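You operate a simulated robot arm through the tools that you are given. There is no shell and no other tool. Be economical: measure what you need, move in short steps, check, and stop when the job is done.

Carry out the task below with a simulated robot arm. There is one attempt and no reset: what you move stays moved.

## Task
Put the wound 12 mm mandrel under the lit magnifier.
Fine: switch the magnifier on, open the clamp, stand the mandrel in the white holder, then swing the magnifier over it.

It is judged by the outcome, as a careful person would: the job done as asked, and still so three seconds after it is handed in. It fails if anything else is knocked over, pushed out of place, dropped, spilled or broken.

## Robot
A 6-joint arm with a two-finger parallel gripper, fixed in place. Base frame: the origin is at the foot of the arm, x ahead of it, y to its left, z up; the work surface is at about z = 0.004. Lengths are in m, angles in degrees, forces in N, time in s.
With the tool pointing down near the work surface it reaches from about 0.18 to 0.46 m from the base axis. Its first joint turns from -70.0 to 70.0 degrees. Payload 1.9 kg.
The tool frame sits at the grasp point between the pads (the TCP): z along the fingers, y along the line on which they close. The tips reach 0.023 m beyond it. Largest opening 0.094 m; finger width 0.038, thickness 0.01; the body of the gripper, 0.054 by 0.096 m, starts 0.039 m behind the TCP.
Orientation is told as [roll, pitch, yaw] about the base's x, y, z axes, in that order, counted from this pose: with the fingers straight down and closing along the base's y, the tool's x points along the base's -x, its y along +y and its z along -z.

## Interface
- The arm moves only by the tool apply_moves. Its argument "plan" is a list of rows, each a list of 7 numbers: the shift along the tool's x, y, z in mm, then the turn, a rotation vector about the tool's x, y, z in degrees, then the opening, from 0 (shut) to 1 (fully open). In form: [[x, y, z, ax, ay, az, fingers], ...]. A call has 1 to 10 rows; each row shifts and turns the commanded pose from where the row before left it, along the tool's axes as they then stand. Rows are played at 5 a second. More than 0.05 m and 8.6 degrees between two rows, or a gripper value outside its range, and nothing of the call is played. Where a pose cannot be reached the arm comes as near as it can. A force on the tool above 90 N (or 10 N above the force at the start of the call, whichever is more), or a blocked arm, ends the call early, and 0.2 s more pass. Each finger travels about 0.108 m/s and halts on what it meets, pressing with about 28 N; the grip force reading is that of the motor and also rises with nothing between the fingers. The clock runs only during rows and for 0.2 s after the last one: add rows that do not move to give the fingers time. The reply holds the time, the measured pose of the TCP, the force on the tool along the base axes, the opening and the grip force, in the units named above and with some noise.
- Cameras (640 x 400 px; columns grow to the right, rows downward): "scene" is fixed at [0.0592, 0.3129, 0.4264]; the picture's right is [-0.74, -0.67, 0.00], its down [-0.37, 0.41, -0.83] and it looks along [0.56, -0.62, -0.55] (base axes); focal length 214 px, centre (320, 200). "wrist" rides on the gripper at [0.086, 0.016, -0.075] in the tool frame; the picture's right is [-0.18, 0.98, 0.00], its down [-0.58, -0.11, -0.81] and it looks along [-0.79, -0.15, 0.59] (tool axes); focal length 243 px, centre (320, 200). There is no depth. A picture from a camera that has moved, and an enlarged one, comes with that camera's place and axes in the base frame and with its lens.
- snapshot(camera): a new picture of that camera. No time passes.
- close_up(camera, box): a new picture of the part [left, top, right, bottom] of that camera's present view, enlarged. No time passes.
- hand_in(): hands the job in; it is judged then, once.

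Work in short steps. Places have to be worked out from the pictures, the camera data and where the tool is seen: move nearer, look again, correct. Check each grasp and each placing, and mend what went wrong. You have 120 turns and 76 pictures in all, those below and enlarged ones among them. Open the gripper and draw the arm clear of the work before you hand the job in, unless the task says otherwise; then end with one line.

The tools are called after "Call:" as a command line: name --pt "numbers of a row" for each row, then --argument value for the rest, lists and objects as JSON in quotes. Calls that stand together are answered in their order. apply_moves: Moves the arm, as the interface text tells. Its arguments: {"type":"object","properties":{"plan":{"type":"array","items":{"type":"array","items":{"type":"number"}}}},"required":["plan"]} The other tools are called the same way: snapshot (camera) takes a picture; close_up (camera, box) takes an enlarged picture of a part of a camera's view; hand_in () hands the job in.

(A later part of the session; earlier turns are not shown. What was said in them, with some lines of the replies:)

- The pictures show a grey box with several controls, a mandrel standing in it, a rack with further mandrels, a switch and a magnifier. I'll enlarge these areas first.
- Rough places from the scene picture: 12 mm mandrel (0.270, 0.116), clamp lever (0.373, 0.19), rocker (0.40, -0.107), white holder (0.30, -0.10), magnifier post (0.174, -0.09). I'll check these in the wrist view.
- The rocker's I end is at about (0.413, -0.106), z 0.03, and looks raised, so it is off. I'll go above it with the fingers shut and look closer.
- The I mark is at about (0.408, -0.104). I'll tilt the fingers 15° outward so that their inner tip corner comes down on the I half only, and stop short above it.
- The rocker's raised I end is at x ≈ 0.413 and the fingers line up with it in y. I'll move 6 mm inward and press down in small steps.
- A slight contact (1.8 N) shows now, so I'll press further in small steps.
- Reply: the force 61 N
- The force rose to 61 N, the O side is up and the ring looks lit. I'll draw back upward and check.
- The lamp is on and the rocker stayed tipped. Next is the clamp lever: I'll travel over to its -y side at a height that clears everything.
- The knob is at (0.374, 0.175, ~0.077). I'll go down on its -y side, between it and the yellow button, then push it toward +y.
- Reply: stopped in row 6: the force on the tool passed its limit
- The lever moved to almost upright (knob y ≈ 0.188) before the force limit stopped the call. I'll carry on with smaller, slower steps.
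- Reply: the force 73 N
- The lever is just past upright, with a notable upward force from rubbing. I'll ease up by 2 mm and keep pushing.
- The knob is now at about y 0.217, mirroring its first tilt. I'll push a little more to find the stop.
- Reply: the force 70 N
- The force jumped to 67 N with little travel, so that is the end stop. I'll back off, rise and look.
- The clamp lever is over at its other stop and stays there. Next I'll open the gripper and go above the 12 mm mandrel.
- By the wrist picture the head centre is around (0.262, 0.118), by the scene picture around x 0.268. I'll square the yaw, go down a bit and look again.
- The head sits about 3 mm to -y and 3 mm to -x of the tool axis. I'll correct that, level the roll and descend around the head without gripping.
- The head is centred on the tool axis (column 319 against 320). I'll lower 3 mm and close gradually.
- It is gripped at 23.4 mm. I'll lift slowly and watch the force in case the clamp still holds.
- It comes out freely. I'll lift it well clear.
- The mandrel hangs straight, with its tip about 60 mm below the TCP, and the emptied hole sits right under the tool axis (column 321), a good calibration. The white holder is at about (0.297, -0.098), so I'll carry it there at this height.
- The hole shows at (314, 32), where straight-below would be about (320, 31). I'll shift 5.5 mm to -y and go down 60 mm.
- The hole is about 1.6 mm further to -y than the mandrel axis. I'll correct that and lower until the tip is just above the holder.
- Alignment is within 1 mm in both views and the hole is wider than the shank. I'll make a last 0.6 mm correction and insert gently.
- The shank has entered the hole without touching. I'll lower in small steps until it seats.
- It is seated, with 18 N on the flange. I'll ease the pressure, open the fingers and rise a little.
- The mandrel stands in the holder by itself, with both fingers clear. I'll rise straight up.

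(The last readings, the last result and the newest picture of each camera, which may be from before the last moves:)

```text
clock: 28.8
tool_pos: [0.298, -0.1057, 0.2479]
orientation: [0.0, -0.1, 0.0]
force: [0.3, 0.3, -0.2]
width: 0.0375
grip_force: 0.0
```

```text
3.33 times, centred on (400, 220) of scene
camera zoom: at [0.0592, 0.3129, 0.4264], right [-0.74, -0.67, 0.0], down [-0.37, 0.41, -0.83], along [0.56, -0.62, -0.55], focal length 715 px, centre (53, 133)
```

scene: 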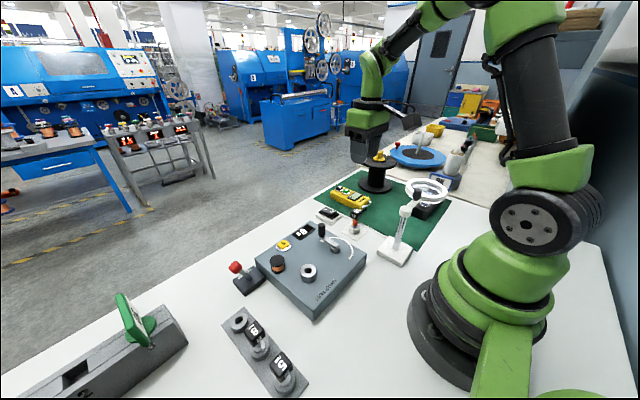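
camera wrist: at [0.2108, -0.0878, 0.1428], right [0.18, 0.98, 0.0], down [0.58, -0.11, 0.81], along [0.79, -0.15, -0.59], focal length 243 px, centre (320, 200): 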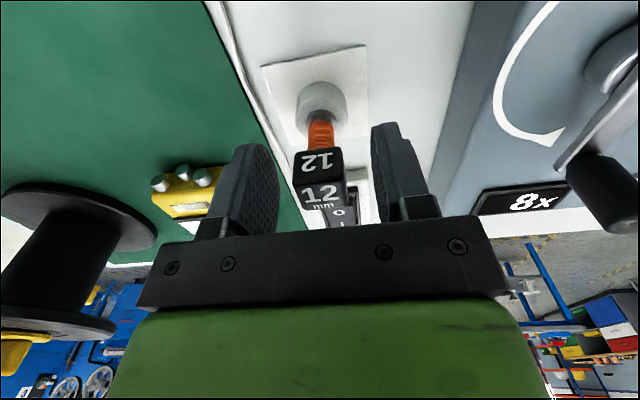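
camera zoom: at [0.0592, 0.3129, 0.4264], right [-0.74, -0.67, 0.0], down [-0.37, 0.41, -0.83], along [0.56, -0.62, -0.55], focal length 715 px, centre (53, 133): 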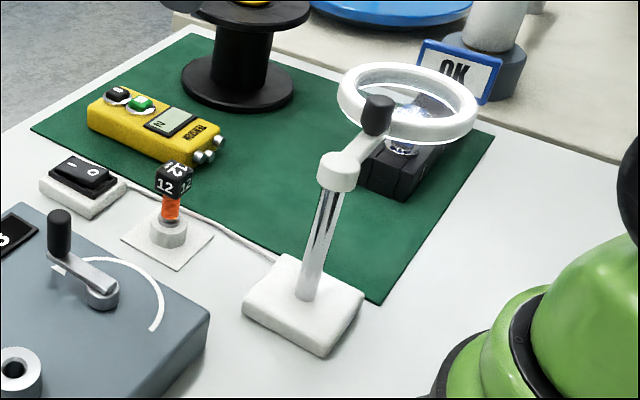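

The mandrel stands upright in the holder. The magnifier post is at about (0.177, -0.102), its knob at about (0.174, -0.149) and its ring about 0.113 m out toward -y, so it must swing about 90° counter-clockwise. I'll go above the knob and yaw the gripper so the fingers straddle it along the swing.

Call:
apply_moves --pt "41.3 -14.3 0 0 0 0 0.4" --pt "41.3 -14.3 0 0 0 0 0.4" --pt "41.3 -14.3 0 0 0 0 0.4" --pt "0 0 0 0 0 8.2 0.4" --pt "0 0 0 0 0 8.2 0.4" --pt "0 0 0 0 0 8.2 0.4" --pt "0 0 0 0 0 8.2 0.4" --pt "0 0 0 0 0 8.2 0.4" --pt "0 0 0 0 0 8.2 0.4"

Call:
apply_moves --pt "0 0 0 0 0 8.2 0.4" --pt "0 0 0 0 0 8.2 0.4" --pt "0 0 0 0 0 8.2 0.4" --pt "0 0 0 0 0 8.2 0.4" --pt "0 0 0 0 0 8.2 0.4" --pt "0 0 0 0 0 0 0.4" --pt "0 0 0 0 0 0 0.4"

Call:
snapshot --camera "wrist"

Call:
close_up --camera "scene" --box '[320, 120, 480, 280]'

```text
clock: 30.8
tool_pos: [0.1727, -0.1492, 0.2491]
orientation: [0.0, -0.1, -49.4]
force: [-0.4, 0.0, -0.1]
width: 0.0375
grip_force: 0.0
```

```text
clock: 32.4
tool_pos: [0.1727, -0.1476, 0.2497]
orientation: [0.1, 0.1, -90.3]
force: [-0.5, -0.7, 0.1]
width: 0.0376
grip_force: 0.1
```

```text
31 pictures are left
camera wrist: at [0.1896, -0.0608, 0.3225], right [0.98, -0.19, 0.0], down [-0.11, -0.58, 0.81], along [-0.15, -0.79, -0.59], focal length 243 px, centre (320, 200)
```

wrist: 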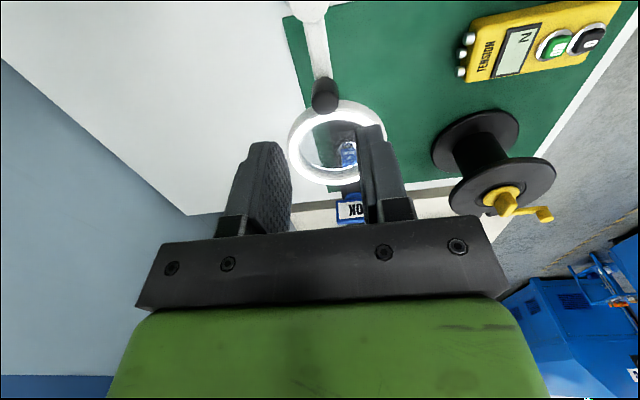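

```text
2.50 times, centred on (400, 200) of scene
camera zoom: at [0.0592, 0.3129, 0.4264], right [-0.74, -0.67, 0.0], down [-0.37, 0.41, -0.83], along [0.56, -0.62, -0.55], focal length 536 px, centre (120, 200)
```

zoom: 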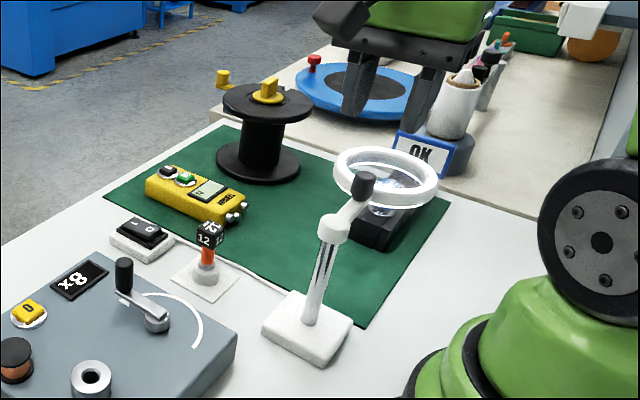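

The wrist picture puts the knob at (0.176, -0.149), the post at (0.176, -0.105) and the ring centre at about (0.177, -0.21). I'll shift 3 mm, go down around the knob and narrow the fingers loosely.

Call:
apply_moves --pt "0 3 20 0 0 0 0.4" --pt "0 0 22 0 0 0 0.4" --pt "0 0 20 0 0 0 0.4" --pt "0 0 0 0 0 0 0.4" --pt "0 0 0 0 0 0 0.3" --pt "0 0 0 0 0 0 0.3"

Call:
snapshot --camera "wrist"

Call:
close_up --camera "scene" --box '[360, 140, 460, 240]'

```text
clock: 33.8
tool_pos: [0.1779, -0.1497, 0.1865]
orientation: [0.0, -0.1, -90.2]
force: [0.0, 0.0, -0.7]
width: 0.0285
grip_force: 0.0
```

```text
29 pictures are left
camera wrist: at [0.193, -0.0616, 0.2601], right [0.98, -0.19, 0.0], down [-0.11, -0.58, 0.81], along [-0.15, -0.79, -0.59], focal length 243 px, centre (320, 200)
```

wrist: 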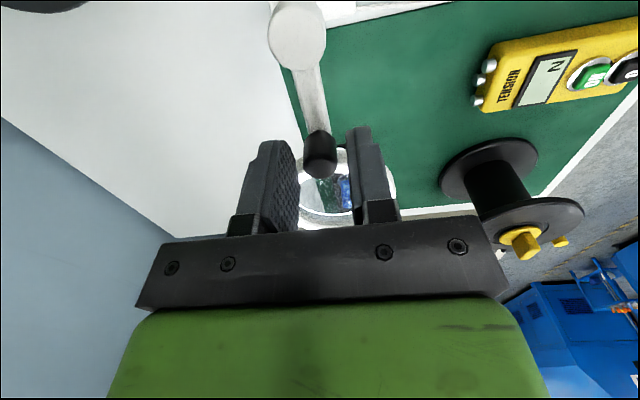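

```text
4.00 times, centred on (410, 190) of scene
camera zoom: at [0.0592, 0.3129, 0.4264], right [-0.74, -0.67, 0.0], down [-0.37, 0.41, -0.83], along [0.56, -0.62, -0.55], focal length 858 px, centre (-40, 240)
```

zoom: 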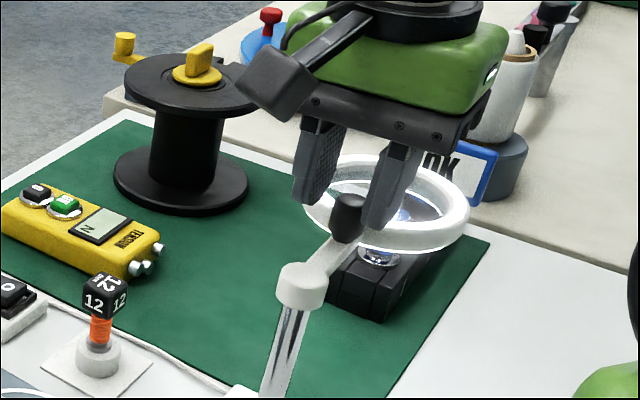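

The knob is centred between the fingers. I'll swing along the arc (44 mm radius) in 8° steps, four of them first.

Call:
apply_moves --pt "0.43 6.12 0 0 0 -8 0.3" --pt "0.43 6.12 0 0 0 -8 0.3" --pt "0.43 6.12 0 0 0 -8 0.3" --pt "0 0 0 0 0 0 0.3"

Call:
close_up --camera "scene" --box '[320, 120, 480, 280]'

Call:
snapshot --camera "wrist"

```text
clock: 34.8
tool_pos: [0.1954, -0.1466, 0.1883]
orientation: [0.0, 0.1, -66.1]
force: [-0.2, -0.2, 0.2]
width: 0.0282
grip_force: 0.3
```

```text
2.50 times, centred on (400, 200) of scene
camera zoom: at [0.0592, 0.3129, 0.4264], right [-0.74, -0.67, 0.0], down [-0.37, 0.41, -0.83], along [0.56, -0.62, -0.55], focal length 536 px, centre (120, 200)
```

zoom: 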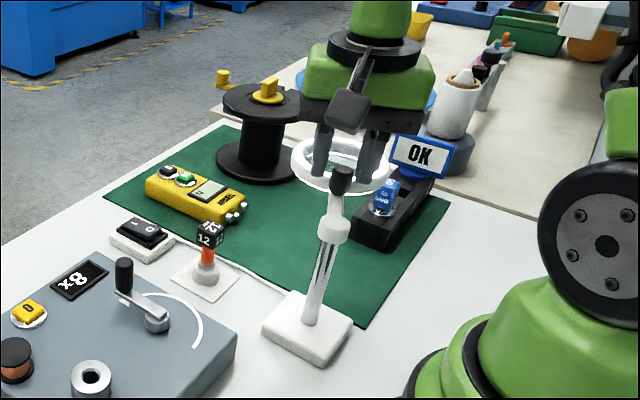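

```text
26 pictures are left
camera wrist: at [0.1741, -0.0584, 0.2607], right [0.97, 0.23, 0.0], down [0.13, -0.58, 0.81], along [0.19, -0.78, -0.59], focal length 243 px, centre (320, 200)
```

wrist: 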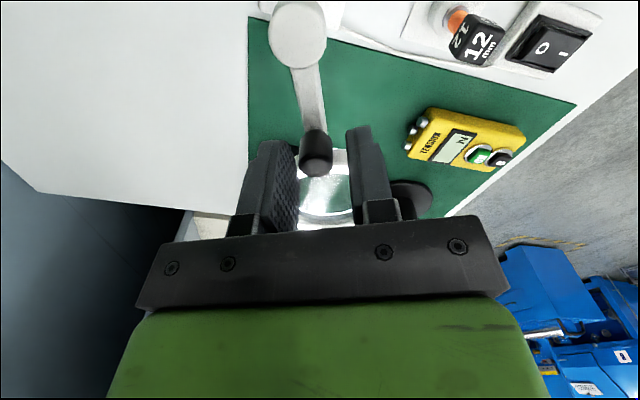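

It swings freely, the base stays put and nothing is in its way. I'll continue.

Call:
apply_moves --pt "0.43 6.12 0 0 0 -8 0.3" --pt "0.43 6.12 0 0 0 -8 0.3" --pt "0.43 6.12 0 0 0 -8 0.3" --pt "0.43 6.12 0 0 0 -8 0.3" --pt "0.43 6.12 0 0 0 -8 0.3" --pt "0 0 0 0 0 0 0.3"

Call:
close_up --camera "scene" --box '[320, 120, 480, 280]'

Call:
snapshot --camera "wrist"

```text
clock: 36.2
tool_pos: [0.216, -0.1254, 0.1866]
orientation: [0.1, -0.1, -26.0]
force: [-0.2, -1.1, 0.4]
width: 0.0283
grip_force: 0.5
```

```text
2.50 times, centred on (400, 200) of scene
camera zoom: at [0.0592, 0.3129, 0.4264], right [-0.74, -0.67, 0.0], down [-0.37, 0.41, -0.83], along [0.56, -0.62, -0.55], focal length 536 px, centre (120, 200)
```

zoom: 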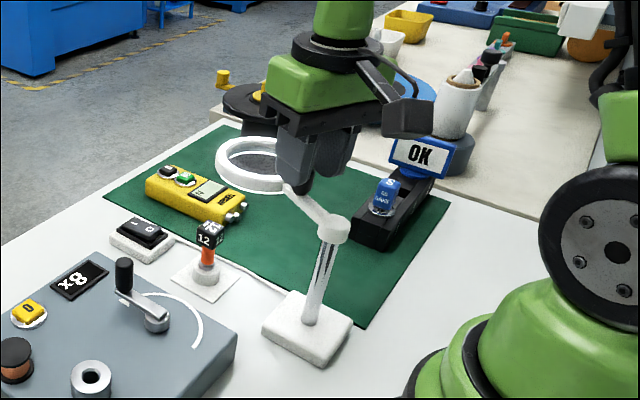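

```text
24 pictures are left
camera wrist: at [0.1452, -0.0705, 0.2602], right [0.6, 0.8, 0.0], down [0.47, -0.35, 0.81], along [0.65, -0.48, -0.59], focal length 243 px, centre (320, 200)
```

wrist: 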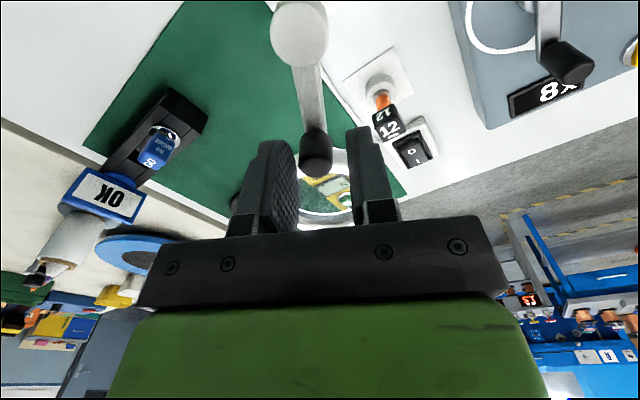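

The ring is approaching, with about 25–30° left. I'll do three more steps and check.

Call:
apply_moves --pt "0.43 6.12 0 0 0 -8 0.3" --pt "0.43 6.12 0 0 0 -8 0.3" --pt "0.43 6.12 0 0 0 -8 0.3" --pt "0 0 0 0 0 0 0.3"

Call:
close_up --camera "scene" --box '[320, 140, 440, 260]'

Call:
snapshot --camera "wrist"

```text
clock: 37.2
tool_pos: [0.22, -0.1061, 0.1879]
orientation: [0.0, -0.2, -2.1]
force: [0.0, -0.7, 0.0]
width: 0.0286
grip_force: 0.5
```

```text
3.33 times, centred on (380, 200) of scene
camera zoom: at [0.0592, 0.3129, 0.4264], right [-0.74, -0.67, 0.0], down [-0.37, 0.41, -0.83], along [0.56, -0.62, -0.55], focal length 715 px, centre (120, 200)
```

zoom: 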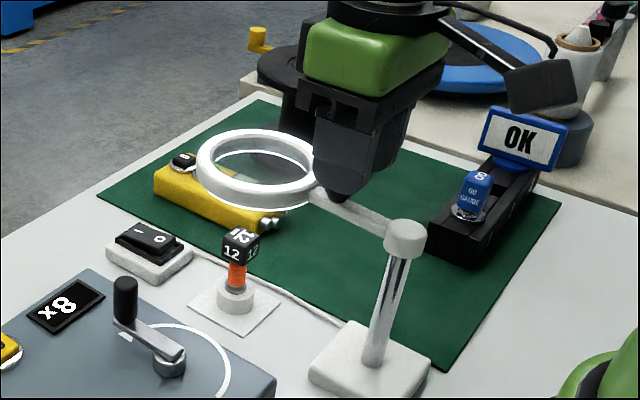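

```text
22 pictures are left
camera wrist: at [0.1345, -0.0856, 0.2604], right [0.22, 0.98, 0.0], down [0.58, -0.13, 0.81], along [0.79, -0.18, -0.59], focal length 243 px, centre (320, 200)
```

wrist: 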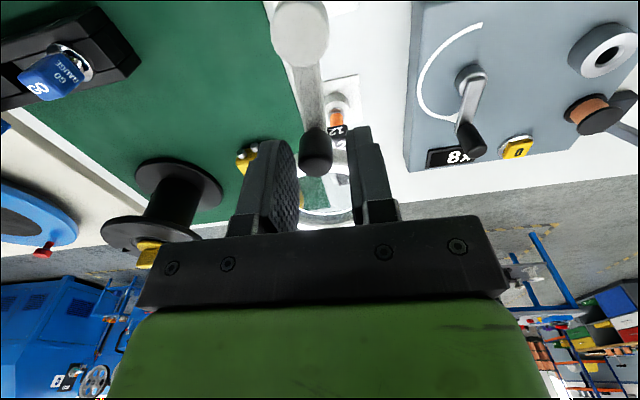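

The ring now looks to be over the mandrel, possibly about 4° short. I'll rise clear and look from above before any fine correction.

Call:
apply_moves --pt "0 0 0 0 0 0 0.4" --pt "0 0 -30 0 0 0 0.4" --pt "0 0 -40 0 0 0 0.4" --pt "30 0 -30 0 0 0 0.4" --pt "30 0 -20 0 0 0 0.4" --pt "0 0 0 0 0 0 0.4"

Call:
snapshot --camera "wrist"

Call:
close_up --camera "scene" --box '[320, 140, 440, 260]'

```text
clock: 38.6
tool_pos: [0.1593, -0.1039, 0.3058]
orientation: [0.0, -0.2, -2.2]
force: [-0.4, 0.4, -0.1]
width: 0.0374
grip_force: 0.0
```

```text
21 pictures are left
camera wrist: at [0.0733, -0.0826, 0.3783], right [0.22, 0.98, 0.0], down [0.58, -0.13, 0.81], along [0.79, -0.18, -0.59], focal length 243 px, centre (320, 200)
```

wrist: 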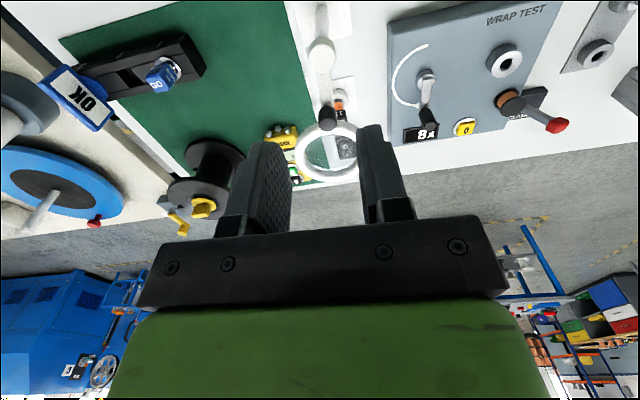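

```text
3.33 times, centred on (380, 200) of scene
camera zoom: at [0.0592, 0.3129, 0.4264], right [-0.74, -0.67, 0.0], down [-0.37, 0.41, -0.83], along [0.56, -0.62, -0.55], focal length 715 px, centre (120, 200)
```

zoom: 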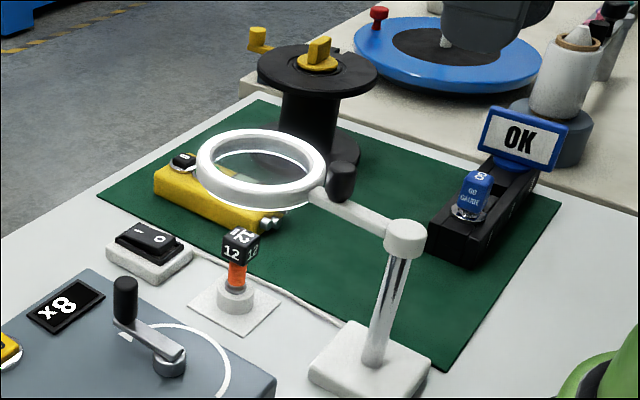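

Comparing both views, the ring centre is at about (0.302, -0.118), roughly 12 mm (6°) short of the mandrel at (0.298, -0.106). I'll go back down around the knob and push 6° more.

Call:
apply_moves --pt "-30 0 20 0 0 0 0.4" --pt "-30 0 30 0 0 0 0.4" --pt "0 0 40 0 0 0 0.4" --pt "0 0 30 0 0 0 0.4" --pt "0 0 0 0 0 0 0.3" --pt "0 0 0 0 0 0 0.3" --pt "0.2 2.4 0 0 0 -3 0.3" --pt "0.2 2.4 0 0 0 -3 0.3" --pt "0 0 0 0 0 0 0.3"

Call:
apply_moves --pt "0 0 0 0 0 0 0.4" --pt "0 0 -30 0 0 0 0.4" --pt "0 0 -40 0 0 0 0.4" --pt "30 0 -30 0 0 0 0.4" --pt "30 0 -20 0 0 0 0.4" --pt "0 0 0 0 0 0 0.4"

Call:
close_up --camera "wrist" --box '[260, 20, 420, 200]'

Call:
close_up --camera "scene" --box '[320, 140, 440, 260]'

```text
clock: 40.6
tool_pos: [0.2193, -0.102, 0.1856]
orientation: [0.0, 0.0, 3.9]
force: [-0.9, -0.4, 0.3]
width: 0.0285
grip_force: 0.0
```

```text
clock: 42.0
tool_pos: [0.1589, -0.105, 0.3076]
orientation: [0.0, -0.1, 3.9]
force: [-0.8, -0.2, -0.1]
width: 0.038
grip_force: 0.1
```

```text
2.22 times, centred on (340, 110) of wrist
camera zoom: at [0.0714, -0.0942, 0.3798], right [0.12, 0.99, 0.0], down [0.59, -0.07, 0.81], along [0.8, -0.1, -0.59], focal length 539 px, centre (276, 400)
```

zoom: 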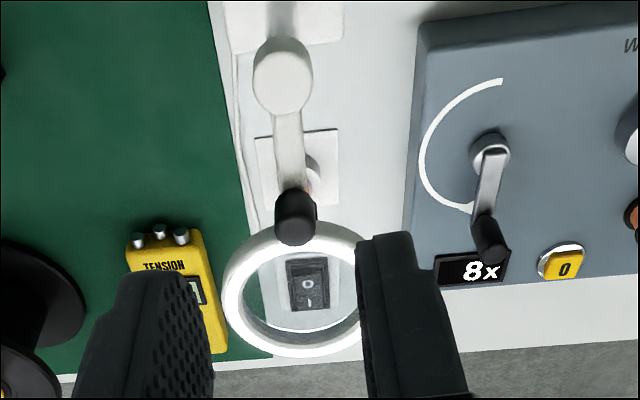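

```text
3.33 times, centred on (380, 200) of scene
camera zoom: at [0.0592, 0.3129, 0.4264], right [-0.74, -0.67, 0.0], down [-0.37, 0.41, -0.83], along [0.56, -0.62, -0.55], focal length 715 px, centre (120, 200)
```

zoom: 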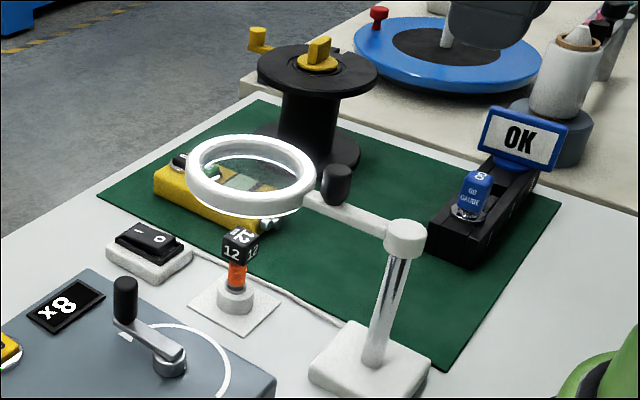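

The arm direction now points at the mandrel within about 2°, and the ring centre is within about 5 mm of it sideways. I'll draw the gripper clear and make a last check.

Call:
apply_moves --pt "0 40 -20 0 0 0 0.5" --pt "0 40 -10 0 0 0 0.5" --pt "-20 30 0 0 0 0 0.5" --pt "0 0 0 0 0 0 0.5" --pt "0 0 0 0 0 0 0.5"

Call:
snapshot --camera "scene"

Call:
close_up --camera "scene" --box '[300, 150, 440, 270]'

Call:
snapshot --camera "wrist"

```text
clock: 43.2
tool_pos: [0.1706, 0.0047, 0.335]
orientation: [-0.1, 0.0, 3.7]
force: [-0.8, 0.1, 0.5]
width: 0.047
grip_force: 0.2
```

```text
17 pictures are left
```

scene: 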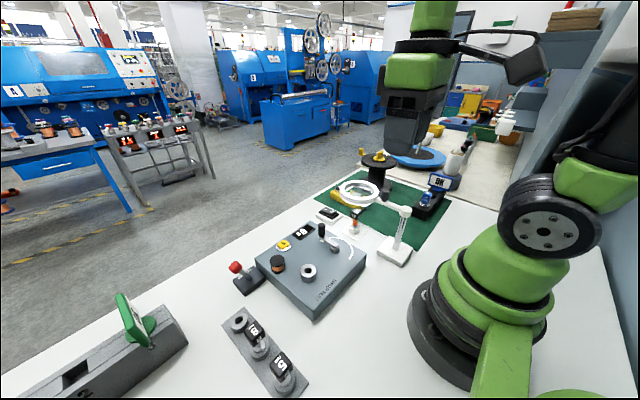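

```text
3.33 times, centred on (370, 210) of scene
camera zoom: at [0.0592, 0.3129, 0.4264], right [-0.74, -0.67, 0.0], down [-0.37, 0.41, -0.83], along [0.56, -0.62, -0.55], focal length 715 px, centre (153, 167)
```

zoom: 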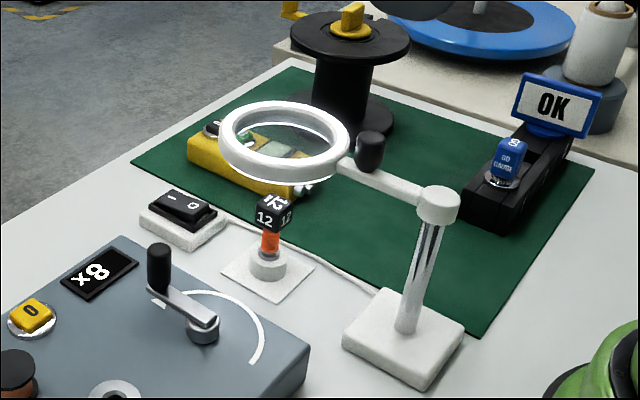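

```text
15 pictures are left
camera wrist: at [0.0836, 0.0174, 0.4094], right [0.12, 0.99, 0.0], down [0.59, -0.07, 0.81], along [0.8, -0.1, -0.59], focal length 243 px, centre (320, 200)
```

wrist: 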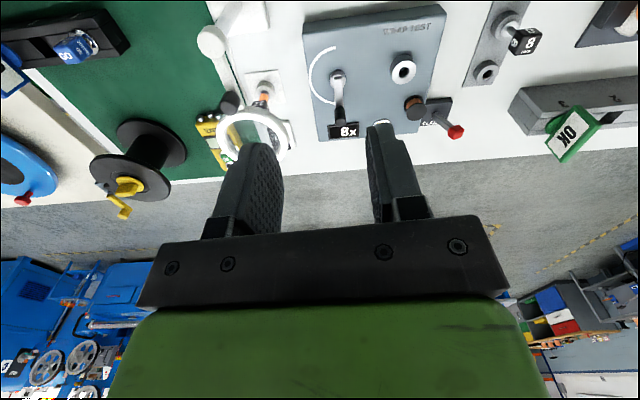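

The ring stands over the mandrel to within a few mm in both views, the lamp is lit, the clamp lever is open, and everything else is upright and in place. I'm handing in.

Call:
hand_in

```text
The job is handed in.
```

The wound 12 mm mandrel stands upright in the white holder with the lit magnifier swung over it (centred to within about 5 mm sideways), the clamp is open, and nothing else was disturbed.
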